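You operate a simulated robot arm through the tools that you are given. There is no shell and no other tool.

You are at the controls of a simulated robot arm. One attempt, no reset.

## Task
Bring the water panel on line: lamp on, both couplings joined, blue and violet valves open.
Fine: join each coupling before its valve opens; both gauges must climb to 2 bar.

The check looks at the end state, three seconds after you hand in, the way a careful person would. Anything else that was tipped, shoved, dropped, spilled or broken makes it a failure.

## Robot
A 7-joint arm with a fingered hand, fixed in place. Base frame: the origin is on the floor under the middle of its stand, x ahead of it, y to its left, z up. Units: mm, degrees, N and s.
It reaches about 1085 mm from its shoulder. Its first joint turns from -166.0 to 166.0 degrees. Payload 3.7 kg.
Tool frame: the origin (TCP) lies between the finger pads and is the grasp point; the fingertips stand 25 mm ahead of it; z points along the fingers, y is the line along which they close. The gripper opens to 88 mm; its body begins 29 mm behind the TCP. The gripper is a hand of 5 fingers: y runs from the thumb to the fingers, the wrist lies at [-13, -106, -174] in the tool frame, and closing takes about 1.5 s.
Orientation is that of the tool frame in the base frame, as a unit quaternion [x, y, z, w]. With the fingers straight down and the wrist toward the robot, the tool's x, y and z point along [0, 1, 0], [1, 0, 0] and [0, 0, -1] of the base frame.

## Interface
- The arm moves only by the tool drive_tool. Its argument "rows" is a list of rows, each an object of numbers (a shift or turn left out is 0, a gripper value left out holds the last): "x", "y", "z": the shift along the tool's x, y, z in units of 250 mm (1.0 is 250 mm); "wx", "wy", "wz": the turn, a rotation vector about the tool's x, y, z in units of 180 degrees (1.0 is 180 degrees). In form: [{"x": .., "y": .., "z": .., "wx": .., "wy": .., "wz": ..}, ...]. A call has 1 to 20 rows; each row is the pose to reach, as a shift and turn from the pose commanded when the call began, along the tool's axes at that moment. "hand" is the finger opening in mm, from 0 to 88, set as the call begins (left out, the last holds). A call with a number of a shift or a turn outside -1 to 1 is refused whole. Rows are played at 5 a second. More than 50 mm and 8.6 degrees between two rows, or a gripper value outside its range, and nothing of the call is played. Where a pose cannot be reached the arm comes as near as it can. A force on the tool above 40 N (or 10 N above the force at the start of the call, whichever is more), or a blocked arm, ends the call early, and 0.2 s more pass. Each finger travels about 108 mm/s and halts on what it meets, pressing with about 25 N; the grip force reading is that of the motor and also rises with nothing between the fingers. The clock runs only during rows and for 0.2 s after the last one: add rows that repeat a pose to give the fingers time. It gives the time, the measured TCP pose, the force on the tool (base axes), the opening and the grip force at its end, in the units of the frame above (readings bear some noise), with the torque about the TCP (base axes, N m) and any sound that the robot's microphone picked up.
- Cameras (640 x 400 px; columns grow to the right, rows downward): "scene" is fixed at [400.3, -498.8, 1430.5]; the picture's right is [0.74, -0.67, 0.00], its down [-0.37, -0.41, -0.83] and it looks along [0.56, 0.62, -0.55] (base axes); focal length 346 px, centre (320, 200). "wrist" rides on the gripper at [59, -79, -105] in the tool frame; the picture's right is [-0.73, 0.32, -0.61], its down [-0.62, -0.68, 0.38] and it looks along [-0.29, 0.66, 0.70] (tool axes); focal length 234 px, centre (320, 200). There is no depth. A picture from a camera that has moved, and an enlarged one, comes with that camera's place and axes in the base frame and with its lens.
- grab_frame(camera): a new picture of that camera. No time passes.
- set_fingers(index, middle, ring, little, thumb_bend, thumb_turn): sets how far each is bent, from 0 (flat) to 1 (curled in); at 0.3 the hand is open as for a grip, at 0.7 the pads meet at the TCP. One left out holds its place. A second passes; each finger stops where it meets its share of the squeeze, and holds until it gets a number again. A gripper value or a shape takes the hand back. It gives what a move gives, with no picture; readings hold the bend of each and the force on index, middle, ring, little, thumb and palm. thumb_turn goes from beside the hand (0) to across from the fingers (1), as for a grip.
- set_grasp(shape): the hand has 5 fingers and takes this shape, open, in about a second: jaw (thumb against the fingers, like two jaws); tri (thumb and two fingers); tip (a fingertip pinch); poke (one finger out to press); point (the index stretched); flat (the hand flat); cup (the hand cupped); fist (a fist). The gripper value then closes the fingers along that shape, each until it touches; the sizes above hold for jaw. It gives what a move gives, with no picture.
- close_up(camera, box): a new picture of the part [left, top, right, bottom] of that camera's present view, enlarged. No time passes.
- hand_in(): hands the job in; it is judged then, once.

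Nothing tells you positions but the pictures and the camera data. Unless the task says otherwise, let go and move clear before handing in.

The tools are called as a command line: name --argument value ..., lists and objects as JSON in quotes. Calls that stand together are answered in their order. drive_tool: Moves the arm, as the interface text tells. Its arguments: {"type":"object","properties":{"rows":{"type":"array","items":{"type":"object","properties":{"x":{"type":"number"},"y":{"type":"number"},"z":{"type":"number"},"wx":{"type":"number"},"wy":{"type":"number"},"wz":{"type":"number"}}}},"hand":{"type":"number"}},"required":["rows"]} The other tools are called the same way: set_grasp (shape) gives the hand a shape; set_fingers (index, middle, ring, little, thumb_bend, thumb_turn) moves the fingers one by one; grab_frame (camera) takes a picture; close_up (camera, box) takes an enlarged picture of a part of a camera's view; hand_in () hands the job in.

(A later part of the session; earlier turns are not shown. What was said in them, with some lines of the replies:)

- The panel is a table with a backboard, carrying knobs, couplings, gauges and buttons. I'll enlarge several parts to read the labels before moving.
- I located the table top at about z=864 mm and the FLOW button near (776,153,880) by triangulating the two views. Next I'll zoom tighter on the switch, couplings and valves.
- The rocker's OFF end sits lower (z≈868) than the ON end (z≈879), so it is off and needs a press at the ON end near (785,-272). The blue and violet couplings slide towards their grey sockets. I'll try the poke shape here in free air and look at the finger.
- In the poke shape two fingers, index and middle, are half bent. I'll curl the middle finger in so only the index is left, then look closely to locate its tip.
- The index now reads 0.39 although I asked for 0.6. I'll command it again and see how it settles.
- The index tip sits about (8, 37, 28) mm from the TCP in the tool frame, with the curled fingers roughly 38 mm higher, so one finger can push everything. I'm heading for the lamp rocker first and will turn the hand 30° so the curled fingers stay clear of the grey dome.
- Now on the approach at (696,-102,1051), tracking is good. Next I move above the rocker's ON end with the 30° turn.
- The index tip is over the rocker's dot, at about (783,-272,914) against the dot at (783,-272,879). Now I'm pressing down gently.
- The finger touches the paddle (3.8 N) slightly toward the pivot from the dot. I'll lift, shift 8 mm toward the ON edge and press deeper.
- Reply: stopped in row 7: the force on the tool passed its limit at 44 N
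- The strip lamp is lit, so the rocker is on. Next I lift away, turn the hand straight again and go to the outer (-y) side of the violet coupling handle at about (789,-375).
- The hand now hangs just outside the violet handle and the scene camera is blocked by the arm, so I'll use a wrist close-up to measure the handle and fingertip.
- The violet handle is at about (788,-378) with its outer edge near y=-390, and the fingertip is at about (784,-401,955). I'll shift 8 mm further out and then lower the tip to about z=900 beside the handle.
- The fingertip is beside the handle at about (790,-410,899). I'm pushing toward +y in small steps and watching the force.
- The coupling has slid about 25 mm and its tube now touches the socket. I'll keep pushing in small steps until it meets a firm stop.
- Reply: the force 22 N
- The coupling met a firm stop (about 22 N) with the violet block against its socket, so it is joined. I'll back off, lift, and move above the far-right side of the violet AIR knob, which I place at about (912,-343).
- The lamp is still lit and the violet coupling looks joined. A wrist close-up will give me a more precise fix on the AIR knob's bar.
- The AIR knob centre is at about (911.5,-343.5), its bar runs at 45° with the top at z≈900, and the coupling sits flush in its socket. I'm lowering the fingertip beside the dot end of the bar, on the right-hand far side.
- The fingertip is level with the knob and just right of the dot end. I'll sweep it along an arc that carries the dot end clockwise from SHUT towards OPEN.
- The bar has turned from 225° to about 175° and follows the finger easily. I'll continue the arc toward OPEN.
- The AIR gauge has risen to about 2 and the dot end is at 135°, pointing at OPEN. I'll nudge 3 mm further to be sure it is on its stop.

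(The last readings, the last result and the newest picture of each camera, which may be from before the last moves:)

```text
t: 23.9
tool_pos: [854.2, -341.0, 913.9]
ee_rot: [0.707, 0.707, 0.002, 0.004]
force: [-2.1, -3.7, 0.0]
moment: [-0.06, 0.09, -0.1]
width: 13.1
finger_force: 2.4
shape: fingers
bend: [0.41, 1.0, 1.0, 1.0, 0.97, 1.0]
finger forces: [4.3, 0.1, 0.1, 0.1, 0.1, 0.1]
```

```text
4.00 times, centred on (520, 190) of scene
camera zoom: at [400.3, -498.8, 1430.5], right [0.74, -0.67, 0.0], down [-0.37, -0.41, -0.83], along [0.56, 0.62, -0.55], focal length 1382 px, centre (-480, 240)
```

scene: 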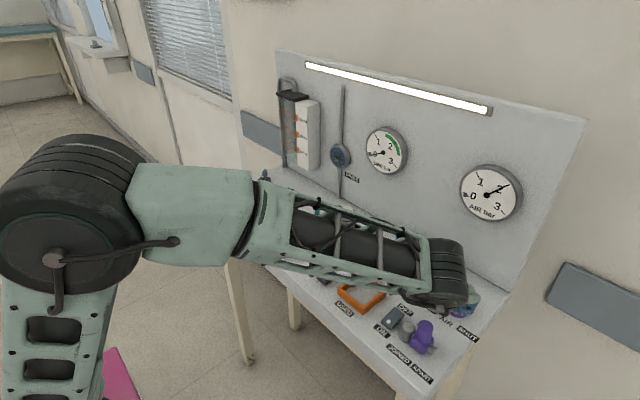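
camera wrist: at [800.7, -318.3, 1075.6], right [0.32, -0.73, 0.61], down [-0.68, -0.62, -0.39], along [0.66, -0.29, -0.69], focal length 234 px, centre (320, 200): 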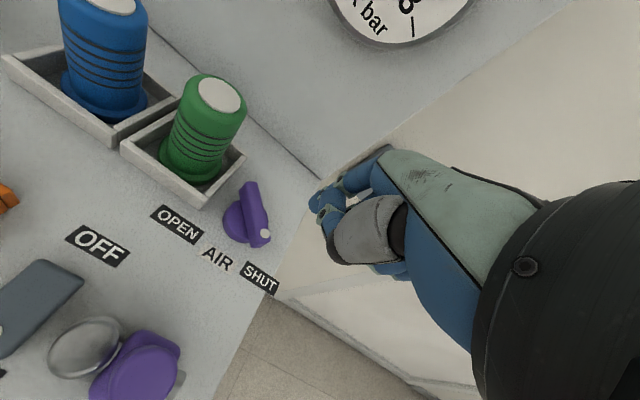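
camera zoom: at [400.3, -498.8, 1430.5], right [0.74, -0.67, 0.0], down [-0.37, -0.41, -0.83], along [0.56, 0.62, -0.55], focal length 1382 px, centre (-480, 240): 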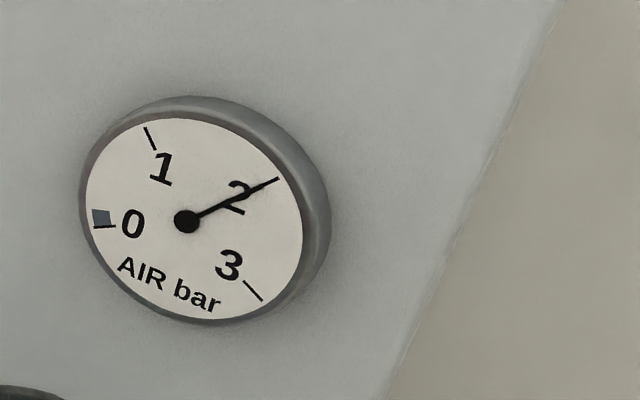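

AIR reads exactly 2 bar with the valve on its stop. I'll back the finger off, lift clear, and travel along the front of the table toward the blue coupling on the left.

drive_tool --rows '[{"x": -0.02, "y": -0.024}, {"x": -0.024, "y": -0.03, "z": -0.1}, {"x": -0.024, "y": -0.03, "z": -0.25}, {"x": -0.024, "y": -0.03, "z": -0.4}, {"x": -0.024, "y": -0.2, "z": -0.5}, {"x": -0.024, "y": -0.38, "z": -0.5}, {"x": -0.024, "y": -0.55, "z": -0.5}, {"x": 0.12, "y": -0.62, "z": -0.5}, {"x": 0.3, "y": -0.62, "z": -0.5}, {"x": 0.48, "y": -0.62, "z": -0.5}, {"x": 0.66, "y": -0.62, "z": -0.5}, {"x": 0.84, "y": -0.62, "z": -0.5}, {"x": 1.0, "y": -0.62, "z": -0.5}]'

drive_tool --rows '[{"x": 0.18}, {"x": 0.36}, {"x": 0.54}, {"x": 0.72}, {"x": 0.9}, {"x": 1.0}]'

drive_tool --rows '[{"x": 0.18, "y": 0.02}, {"x": 0.36, "y": 0.05}, {"x": 0.54, "y": 0.08}, {"x": 0.72, "y": 0.1}, {"x": 0.9, "y": 0.12}, {"x": 0.9, "y": 0.12}]'

grab_frame --camera "scene"

grab_frame --camera "wrist"

```text
t: 26.7
tool_pos: [697.7, -88.0, 1036.3]
ee_rot: [0.708, 0.706, 0.003, 0.004]
force: [0.6, -0.5, 0.4]
moment: [0.03, 0.0, -0.01]
width: 13.6
finger_force: 0.1
shape: fingers
bend: [0.41, 1.0, 1.0, 1.0, 0.97, 1.0]
finger forces: [0.0, 0.0, 0.0, 0.0, 0.1, 0.0]
```

```text
t: 28.1
tool_pos: [698.3, 159.5, 1034.1]
ee_rot: [0.708, 0.706, 0.003, 0.004]
force: [0.0, -0.1, -0.4]
moment: [0.0, 0.0, 0.0]
width: 13.7
finger_force: 0.1
shape: fingers
bend: [0.41, 1.0, 1.0, 1.0, 0.97, 1.0]
finger forces: [0.0, 0.0, 0.1, 0.1, 0.1, 0.0]
```

```text
t: 29.5
tool_pos: [728.9, 385.7, 1034.9]
ee_rot: [0.707, 0.707, 0.003, 0.004]
force: [-0.5, 0.0, -0.6]
moment: [0.01, -0.04, -0.03]
width: 13.7
finger_force: 0.0
shape: fingers
bend: [0.41, 1.0, 1.0, 1.0, 0.97, 1.0]
finger forces: [0.1, 0.1, 0.0, 0.0, 0.0, 0.0]
```

```text
taken
```

scene: 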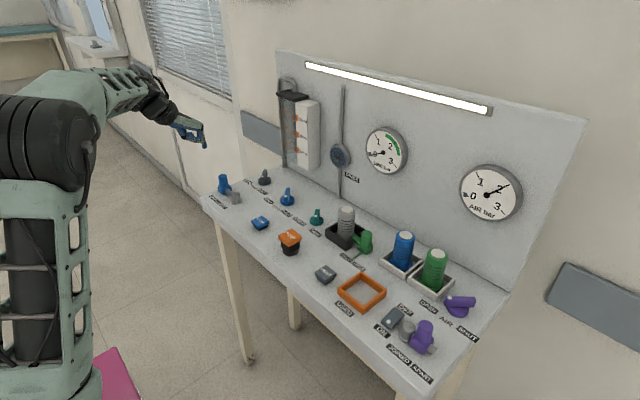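

```text
taken
camera wrist: at [650.7, 443.9, 1140.0], right [0.32, -0.73, 0.61], down [-0.68, -0.62, -0.39], along [0.66, -0.29, -0.69], focal length 234 px, centre (320, 200)
```

wrist: 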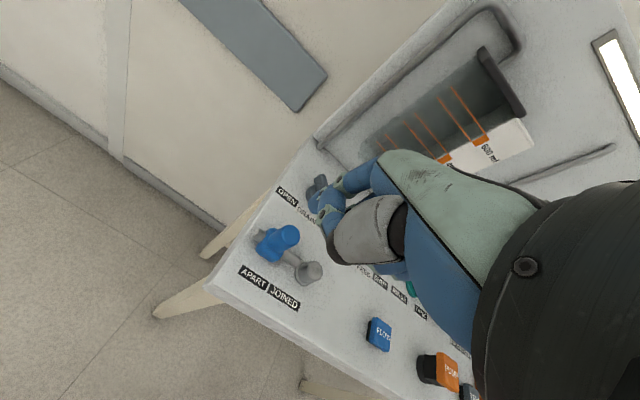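

The violet side is done: joined, valve at OPEN, AIR at 2 bar. The hand is now left of the table centre; a close-up should fix the blue handle's position before I descend outside it.

close_up --camera "wrist" --box '[220, 170, 380, 270]'

close_up --camera "scene" --box '[150, 100, 310, 200]'

close_up --camera "scene" --box '[360, 280, 500, 370]'

```text
4.00 times, centred on (300, 220) of wrist
camera zoom: at [650.7, 443.9, 1140.0], right [0.32, -0.73, 0.61], down [-0.68, -0.62, -0.39], along [0.66, -0.29, -0.69], focal length 937 px, centre (400, 120)
```

zoom: 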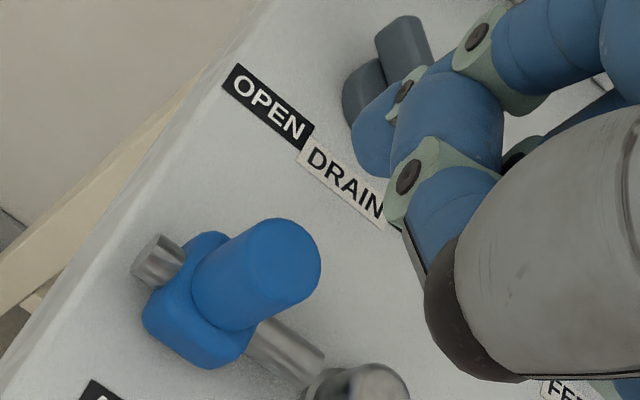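

```text
4.00 times, centred on (230, 150) of scene
camera zoom: at [400.3, -498.8, 1430.5], right [0.74, -0.67, 0.0], down [-0.37, -0.41, -0.83], along [0.56, 0.62, -0.55], focal length 1382 px, centre (680, 400)
```

zoom: 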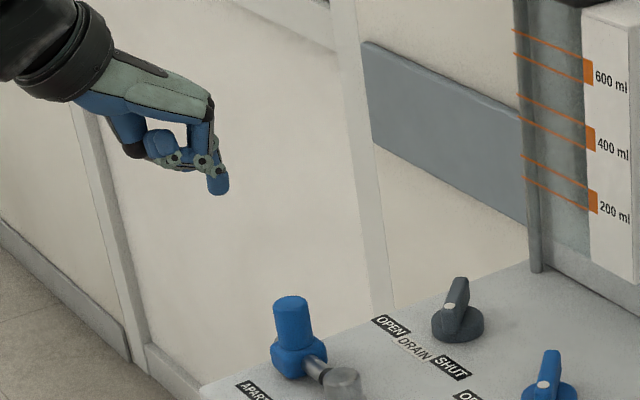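

```text
4.44 times, centred on (430, 325) of scene
camera zoom: at [400.3, -498.8, 1430.5], right [0.74, -0.67, 0.0], down [-0.37, -0.41, -0.83], along [0.56, 0.62, -0.55], focal length 1536 px, centre (-169, -356)
```

zoom: 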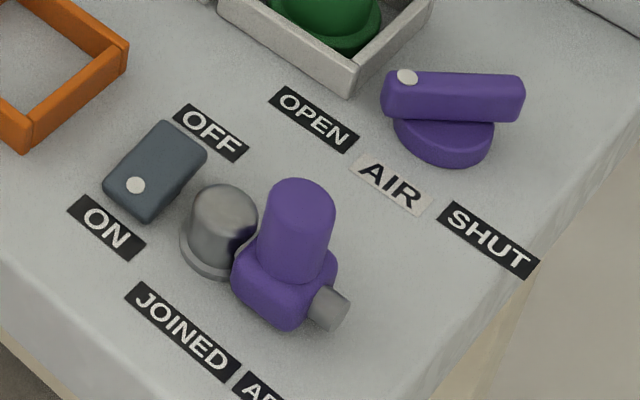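

The blue handle is at about (788,366), so I'll line the fingertip up at about (788,398) and descend to z≈902.

drive_tool --rows '[{"x": 0.018, "y": 0.088}, {"x": 0.018, "y": 0.088, "z": 0.15}, {"x": 0.018, "y": 0.088, "z": 0.3}, {"x": 0.018, "y": 0.088, "z": 0.38}, {"x": 0.018, "y": 0.088, "z": 0.42}, {"x": 0.018, "y": 0.088, "z": 0.42}]'

close_up --camera "wrist" --box '[160, 125, 400, 275]'

close_up --camera "scene" --box '[170, 140, 290, 215]'

```text
t: 30.9
tool_pos: [754.6, 387.9, 932.1]
ee_rot: [0.707, 0.707, 0.003, 0.004]
force: [0.6, 0.4, -0.1]
moment: [-0.02, -0.01, 0.03]
width: 13.6
finger_force: 0.0
shape: fingers
bend: [0.41, 1.0, 1.0, 1.0, 0.97, 1.0]
finger forces: [0.0, 0.0, 0.0, 0.1, 0.0, 0.0]
```

```text
2.67 times, centred on (280, 200) of wrist
camera zoom: at [675.7, 446.9, 1035.6], right [0.32, -0.72, 0.61], down [-0.68, -0.62, -0.39], along [0.66, -0.29, -0.69], focal length 624 px, centre (427, 200)
```

zoom: 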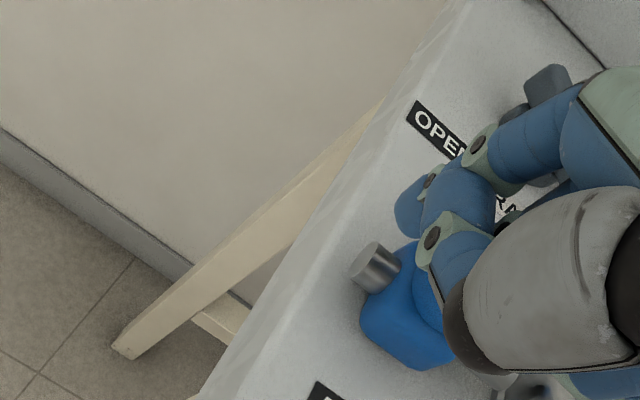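

```text
5.33 times, centred on (230, 178) of scene
camera zoom: at [400.3, -498.8, 1430.5], right [0.74, -0.67, 0.0], down [-0.37, -0.41, -0.83], along [0.56, 0.62, -0.55], focal length 1843 px, centre (800, 320)
```

zoom: 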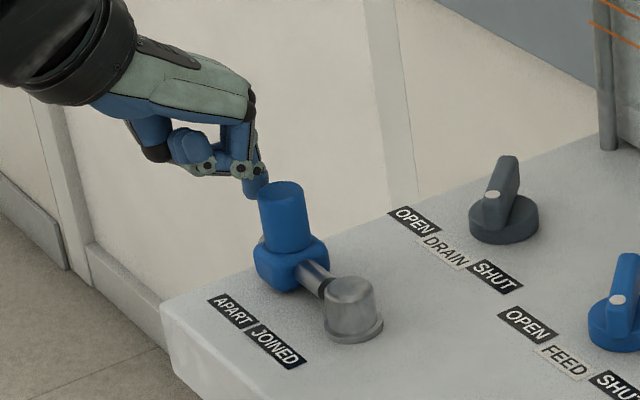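

The fingertip is on the outer side of the blue handle with the curled fingers clear above it. I'm pushing toward -y in small steps.

drive_tool --rows '[{"x": -0.03}, {"x": -0.045}, {"x": -0.06}, {"x": -0.075}, {"x": -0.09}, {"x": -0.105}, {"x": -0.12}, {"x": -0.135}, {"x": -0.15}, {"x": -0.165}, {"x": -0.18}]'

close_up --camera "scene" --box '[170, 140, 290, 215]'

```text
t: 33.3
tool_pos: [752.0, 343.3, 931.9]
ee_rot: [0.708, 0.706, 0.003, 0.005]
force: [-0.2, -0.2, -0.4]
moment: [0.0, 0.01, -0.03]
width: 13.7
finger_force: 0.0
shape: fingers
bend: [0.41, 1.0, 1.0, 1.0, 0.97, 1.0]
finger forces: [0.1, 0.1, 0.1, 0.0, 0.0, 0.0]
```

```text
5.33 times, centred on (230, 178) of scene
camera zoom: at [400.3, -498.8, 1430.5], right [0.74, -0.67, 0.0], down [-0.37, -0.41, -0.83], along [0.56, 0.62, -0.55], focal length 1843 px, centre (800, 320)
```

zoom: 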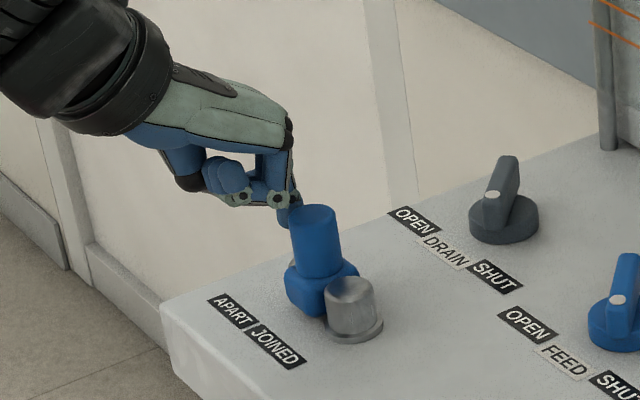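

The blue block has slid close to its socket with little resistance. I'll keep pushing in small steps until it meets the stop.

drive_tool --rows '[{"x": -0.012}, {"x": -0.024}, {"x": -0.034}, {"x": -0.044}, {"x": -0.052}, {"x": -0.058}]'

close_up --camera "scene" --box '[170, 140, 290, 215]'

```text
t: 34.7
tool_pos: [751.6, 331.1, 930.3]
ee_rot: [0.706, 0.708, 0.004, 0.004]
force: [-2.5, 19.1, 3.3]
moment: [0.44, -0.02, 0.81]
width: 13.5
finger_force: 10.1
shape: fingers
bend: [0.4, 1.0, 1.0, 1.0, 0.97, 1.0]
finger forces: [20.1, 0.1, 0.0, 0.1, 0.0, 0.1]
```

```text
5.33 times, centred on (230, 178) of scene
camera zoom: at [400.3, -498.8, 1430.5], right [0.74, -0.67, 0.0], down [-0.37, -0.41, -0.83], along [0.56, 0.62, -0.55], focal length 1843 px, centre (800, 320)
```

zoom: 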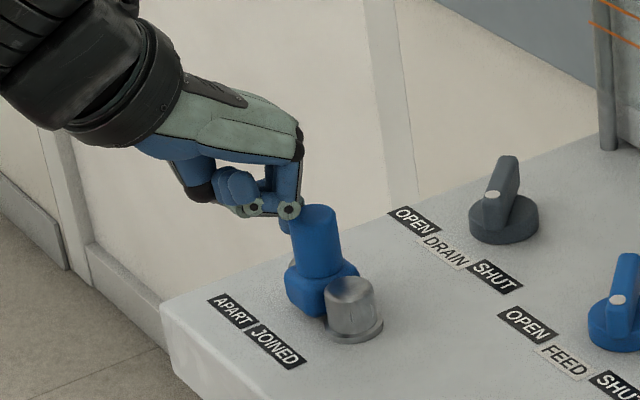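

The blue block is hard against its socket (19 N, no further motion), so it is joined. Now I back off, lift, and move to the right of the blue FEED knob at about (897,195).

drive_tool --rows '[{"x": 0.05}, {"x": 0.055, "z": -0.1}, {"x": 0.055, "z": -0.24}, {"x": -0.08, "y": 0.08, "z": -0.26}, {"x": -0.22, "y": 0.17, "z": -0.26}, {"x": -0.36, "y": 0.26, "z": -0.26}, {"x": -0.5, "y": 0.35, "z": -0.26}, {"x": -0.61, "y": 0.42, "z": -0.26}, {"x": -0.668, "y": 0.452, "z": -0.26}, {"x": -0.668, "y": 0.452, "z": -0.26}]'

close_up --camera "wrist" --box '[180, 130, 360, 260]'

close_up --camera "scene" --box '[200, 150, 360, 250]'

```text
t: 36.9
tool_pos: [865.5, 161.2, 994.7]
ee_rot: [0.708, 0.707, 0.002, 0.004]
force: [-0.3, 0.1, 0.1]
moment: [0.0, 0.03, -0.01]
width: 13.6
finger_force: 0.1
shape: fingers
bend: [0.4, 1.0, 1.0, 1.0, 0.97, 1.0]
finger forces: [0.1, 0.0, 0.1, 0.1, 0.1, 0.0]
```

```text
3.08 times, centred on (270, 195) of wrist
camera zoom: at [785.9, 220.8, 1099.2], right [0.32, -0.73, 0.61], down [-0.68, -0.62, -0.39], along [0.66, -0.29, -0.69], focal length 720 px, centre (474, 215)
```

zoom: 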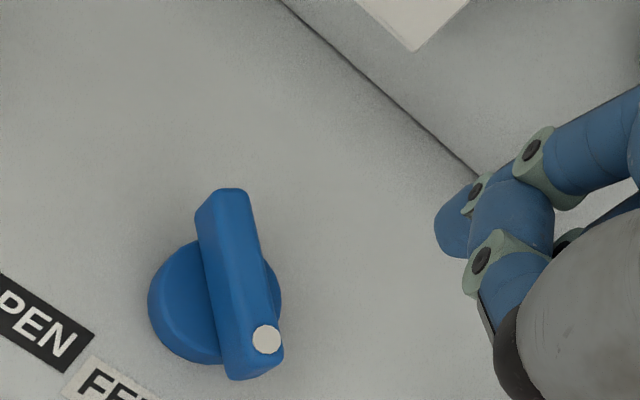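

```text
4.00 times, centred on (280, 200) of scene
camera zoom: at [400.3, -498.8, 1430.5], right [0.74, -0.67, 0.0], down [-0.37, -0.41, -0.83], along [0.56, 0.62, -0.55], focal length 1382 px, centre (480, 200)
```

zoom: 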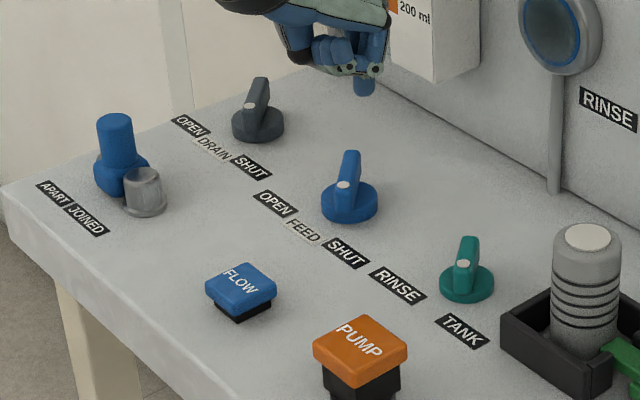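

The FEED knob centre works out at (897,196), and the hand sits at the same offset that worked on the AIR knob. I'm descending beside the bar.

drive_tool --rows '[{"z": 0.12}, {"z": 0.22}, {"z": 0.29}, {"z": 0.314}, {"z": 0.326}, {"z": 0.326}]'

close_up --camera "wrist" --box '[200, 140, 360, 240]'

close_up --camera "scene" --box '[220, 150, 348, 230]'

```text
t: 38.3
tool_pos: [867.1, 161.9, 915.2]
ee_rot: [0.708, 0.706, 0.004, 0.004]
force: [0.3, -0.6, -0.1]
moment: [0.0, 0.0, -0.01]
width: 13.6
finger_force: 0.1
shape: fingers
bend: [0.4, 1.0, 1.0, 1.0, 0.97, 1.0]
finger forces: [0.0, 0.0, 0.0, 0.0, 0.0, 0.0]
```

```text
4.00 times, centred on (280, 190) of wrist
camera zoom: at [787.0, 220.9, 1019.8], right [0.32, -0.73, 0.61], down [-0.68, -0.62, -0.39], along [0.66, -0.29, -0.69], focal length 937 px, centre (480, 240)
```

zoom: 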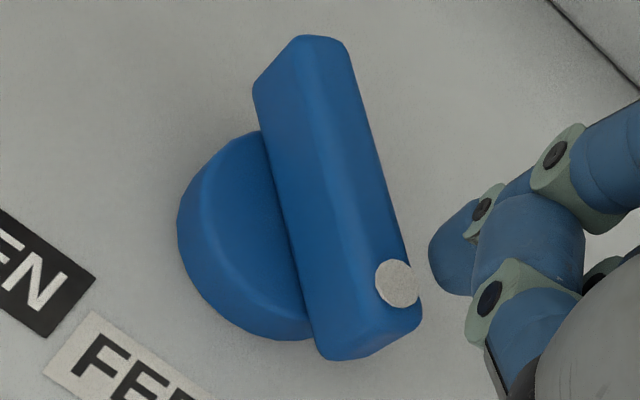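

```text
5.00 times, centred on (284, 190) of scene
camera zoom: at [400.3, -498.8, 1430.5], right [0.74, -0.67, 0.0], down [-0.37, -0.41, -0.83], along [0.56, 0.62, -0.55], focal length 1728 px, centre (500, 250)
```

zoom: 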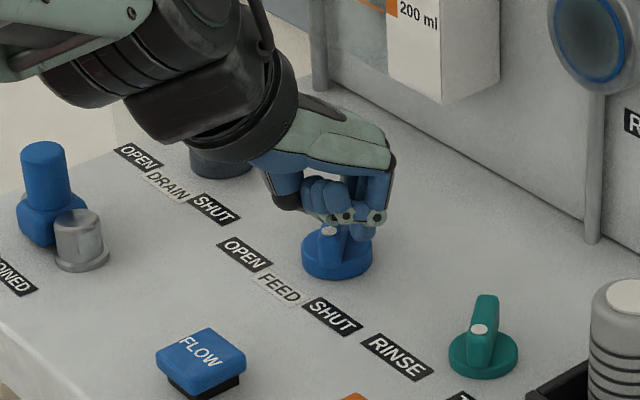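

The view matches the AIR setup, so I'll repeat the same arc to carry the blue bar's dot end toward OPEN.

drive_tool --rows '[{"z": 0.008}, {"x": 0.01, "y": -0.032, "z": 0.008}, {"x": 0.013, "y": -0.044, "z": 0.008}, {"x": 0.0156, "y": -0.055, "z": 0.008}, {"x": 0.021, "y": -0.066, "z": 0.008}, {"x": 0.027, "y": -0.076, "z": 0.008}, {"x": 0.035, "y": -0.086, "z": 0.008}, {"x": 0.044, "y": -0.094, "z": 0.008}, {"x": 0.054, "y": -0.1, "z": 0.008}, {"x": 0.065, "y": -0.106, "z": 0.008}]'

close_up --camera "wrist" --box '[200, 140, 360, 240]'

```text
t: 40.5
tool_pos: [839.2, 178.0, 913.5]
ee_rot: [0.708, 0.706, 0.002, 0.004]
force: [-0.2, 0.5, -0.1]
moment: [0.02, 0.0, -0.01]
width: 13.6
finger_force: 0.1
shape: fingers
bend: [0.4, 1.0, 1.0, 1.0, 0.97, 1.0]
finger forces: [0.0, 0.0, 0.0, 0.0, 0.0, 0.1]
```

```text
4.00 times, centred on (280, 190) of wrist
camera zoom: at [759.6, 237.5, 1018.5], right [0.32, -0.73, 0.61], down [-0.68, -0.62, -0.39], along [0.66, -0.29, -0.69], focal length 937 px, centre (480, 240)
```

zoom: 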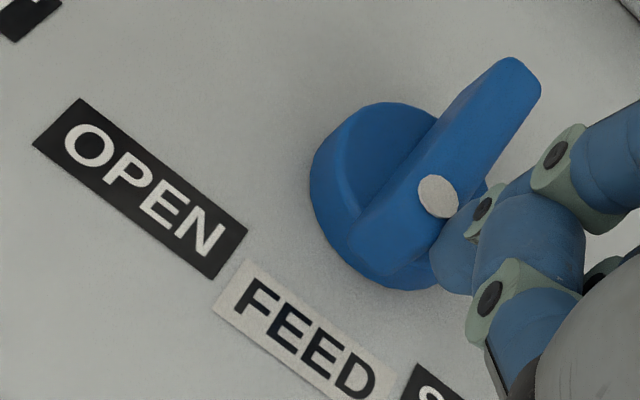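

The blue bar is about halfway round, same as the other one was. I'll continue the arc to OPEN with a slight push onto the stop.

drive_tool --rows '[{"x": 0.012, "y": -0.004}, {"x": 0.023, "y": -0.007}, {"x": 0.035, "y": -0.008}, {"x": 0.047, "y": -0.007}, {"x": 0.058, "y": -0.005}, {"x": 0.07, "y": -0.002}, {"x": 0.074, "y": 0.002}, {"x": 0.078, "y": 0.006}, {"x": 0.081, "y": 0.009}]'

close_up --camera "wrist" --box '[200, 140, 360, 240]'

grab_frame --camera "scene"

close_up --camera "scene" --box '[320, 100, 448, 180]'

```text
t: 42.5
tool_pos: [841.7, 198.5, 913.8]
ee_rot: [0.708, 0.706, 0.002, 0.004]
force: [-4.0, -4.3, 2.3]
moment: [-0.1, 0.01, -0.12]
width: 12.6
finger_force: 2.8
shape: fingers
bend: [0.41, 1.0, 1.0, 1.0, 0.96, 1.0]
finger forces: [5.8, 0.0, 0.0, 0.0, 0.0, 0.0]
```

```text
4.00 times, centred on (280, 190) of wrist
camera zoom: at [762.3, 256.9, 1018.5], right [0.32, -0.73, 0.61], down [-0.68, -0.62, -0.39], along [0.66, -0.29, -0.69], focal length 937 px, centre (480, 240)
```

zoom: 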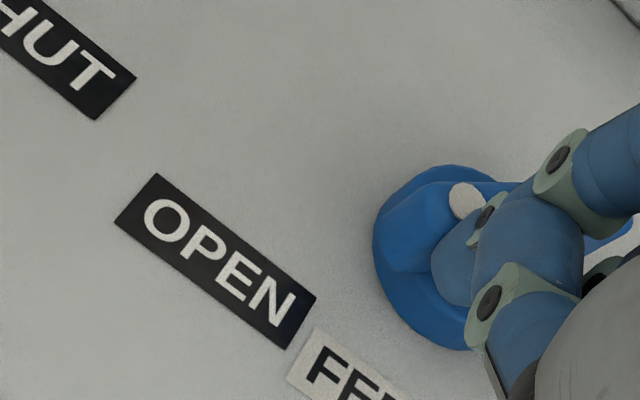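

```text
taken
```

scene: 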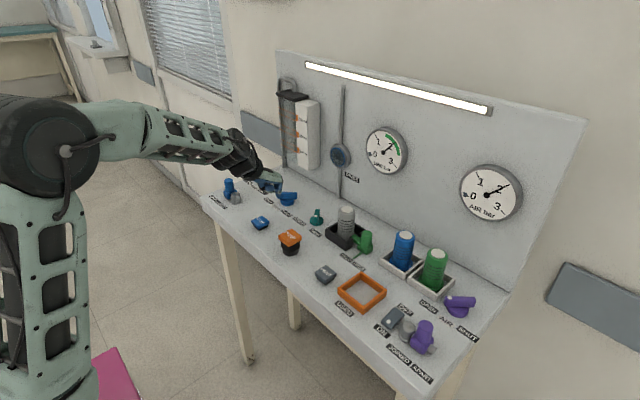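

```text
5.00 times, centred on (384, 140) of scene
camera zoom: at [400.3, -498.8, 1430.5], right [0.74, -0.67, 0.0], down [-0.37, -0.41, -0.83], along [0.56, 0.62, -0.55], focal length 1728 px, centre (0, 500)
```

zoom: 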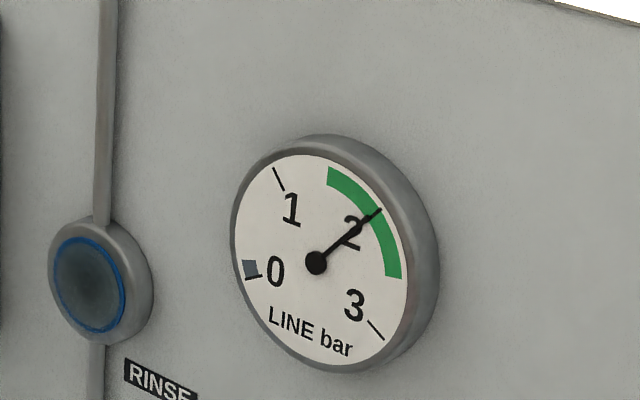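

LINE bar now reads 2 as well, with the FEED bar on its OPEN stop. I'll back off, lift, and withdraw the arm clear of the panel.

drive_tool --rows '[{"x": -0.02, "y": -0.024}, {"x": -0.024, "y": -0.03, "z": -0.1}, {"x": -0.024, "y": -0.03, "z": -0.25}, {"x": -0.024, "y": -0.03, "z": -0.4}, {"x": -0.024, "y": -0.15, "z": -0.5}, {"x": -0.024, "y": -0.3, "z": -0.6}, {"x": -0.024, "y": -0.45, "z": -0.7}, {"x": -0.024, "y": -0.6, "z": -0.8}, {"x": -0.024, "y": -0.75, "z": -0.9}, {"x": -0.024, "y": -0.9, "z": -0.98}, {"x": -0.024, "y": -0.98, "z": -0.98}, {"x": -0.024, "y": -0.98, "z": -0.98}]'

grab_frame --camera "scene"

close_up --camera "scene" --box '[200, 150, 360, 250]'

close_up --camera "scene" --box '[340, 270, 500, 370]'

close_up --camera "scene" --box '[270, 70, 530, 232]'

grab_frame --camera "wrist"

```text
t: 45.1
tool_pos: [595.9, 194.6, 1155.4]
ee_rot: [0.708, 0.706, 0.002, 0.003]
force: [1.0, -0.9, -0.4]
moment: [0.02, -0.01, -0.02]
width: 13.3
finger_force: 0.0
shape: fingers
bend: [0.41, 1.0, 1.0, 1.0, 0.96, 1.0]
finger forces: [0.0, 0.0, 0.0, 0.1, 0.0, 0.0]
```

```text
taken
```

scene: 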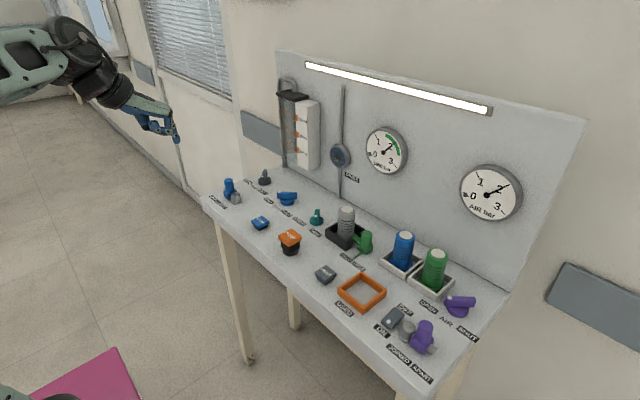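

```text
4.00 times, centred on (280, 200) of scene
camera zoom: at [400.3, -498.8, 1430.5], right [0.74, -0.67, 0.0], down [-0.37, -0.41, -0.83], along [0.56, 0.62, -0.55], focal length 1382 px, centre (480, 200)
```

zoom: 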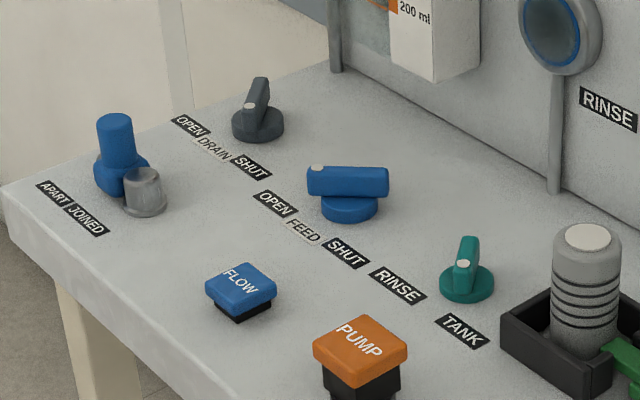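

```text
4.00 times, centred on (420, 320) of scene
camera zoom: at [400.3, -498.8, 1430.5], right [0.74, -0.67, 0.0], down [-0.37, -0.41, -0.83], along [0.56, 0.62, -0.55], focal length 1382 px, centre (-80, -280)
```

zoom: 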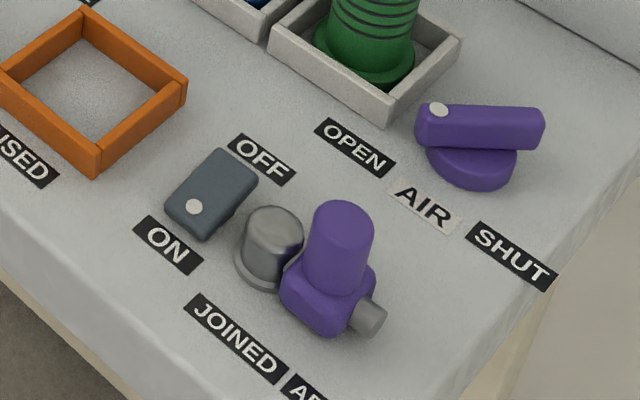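

```text
2.46 times, centred on (400, 151) of scene
camera zoom: at [400.3, -498.8, 1430.5], right [0.74, -0.67, 0.0], down [-0.37, -0.41, -0.83], along [0.56, 0.62, -0.55], focal length 851 px, centre (123, 321)
```

zoom: 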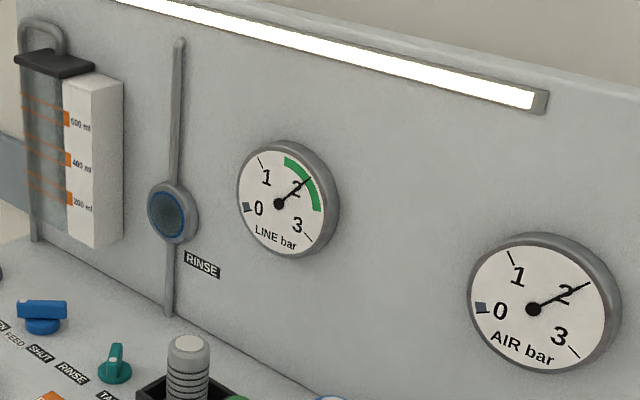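

```text
taken
camera wrist: at [516.5, 253.9, 1259.6], right [0.32, -0.73, 0.61], down [-0.68, -0.62, -0.39], along [0.66, -0.29, -0.69], focal length 234 px, centre (320, 200)
```

wrist: 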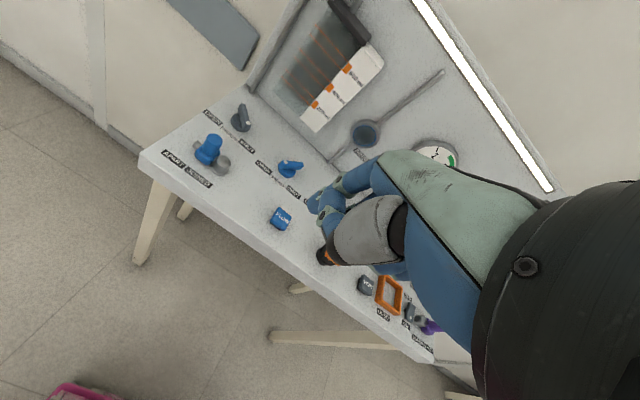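

The lamp is lit, both couplings are seated, the blue and violet valves point to OPEN, and LINE and AIR both read 2 bar. DRAIN, the RINSE/TANK selector and the buttons look unchanged and the arm is clear, so I'm handing in.

hand_in

```text
The job is handed in.
```

The water panel is on line and handed in, though the check's verdict hasn't come back to me.

- **Lamp:** the strip lamp is lit; I pressed the rocker to ON. The press peaked at 44 N, just over the arm's force limit, so the move stopped early, but the rocker had already flipped.
- **Couplings:** violet and blue were each pushed until they met a firm stop against their sockets, before their valves were opened.
- **Valves and gauges:** the violet AIR and blue FEED valves both point to OPEN. AIR bar and LINE bar both read 2 bar in the last pictures.
- **Everything else:** DRAIN, the RINSE/TANK selector, the buttons and the containers look unchanged, and the arm is clear of the panel.
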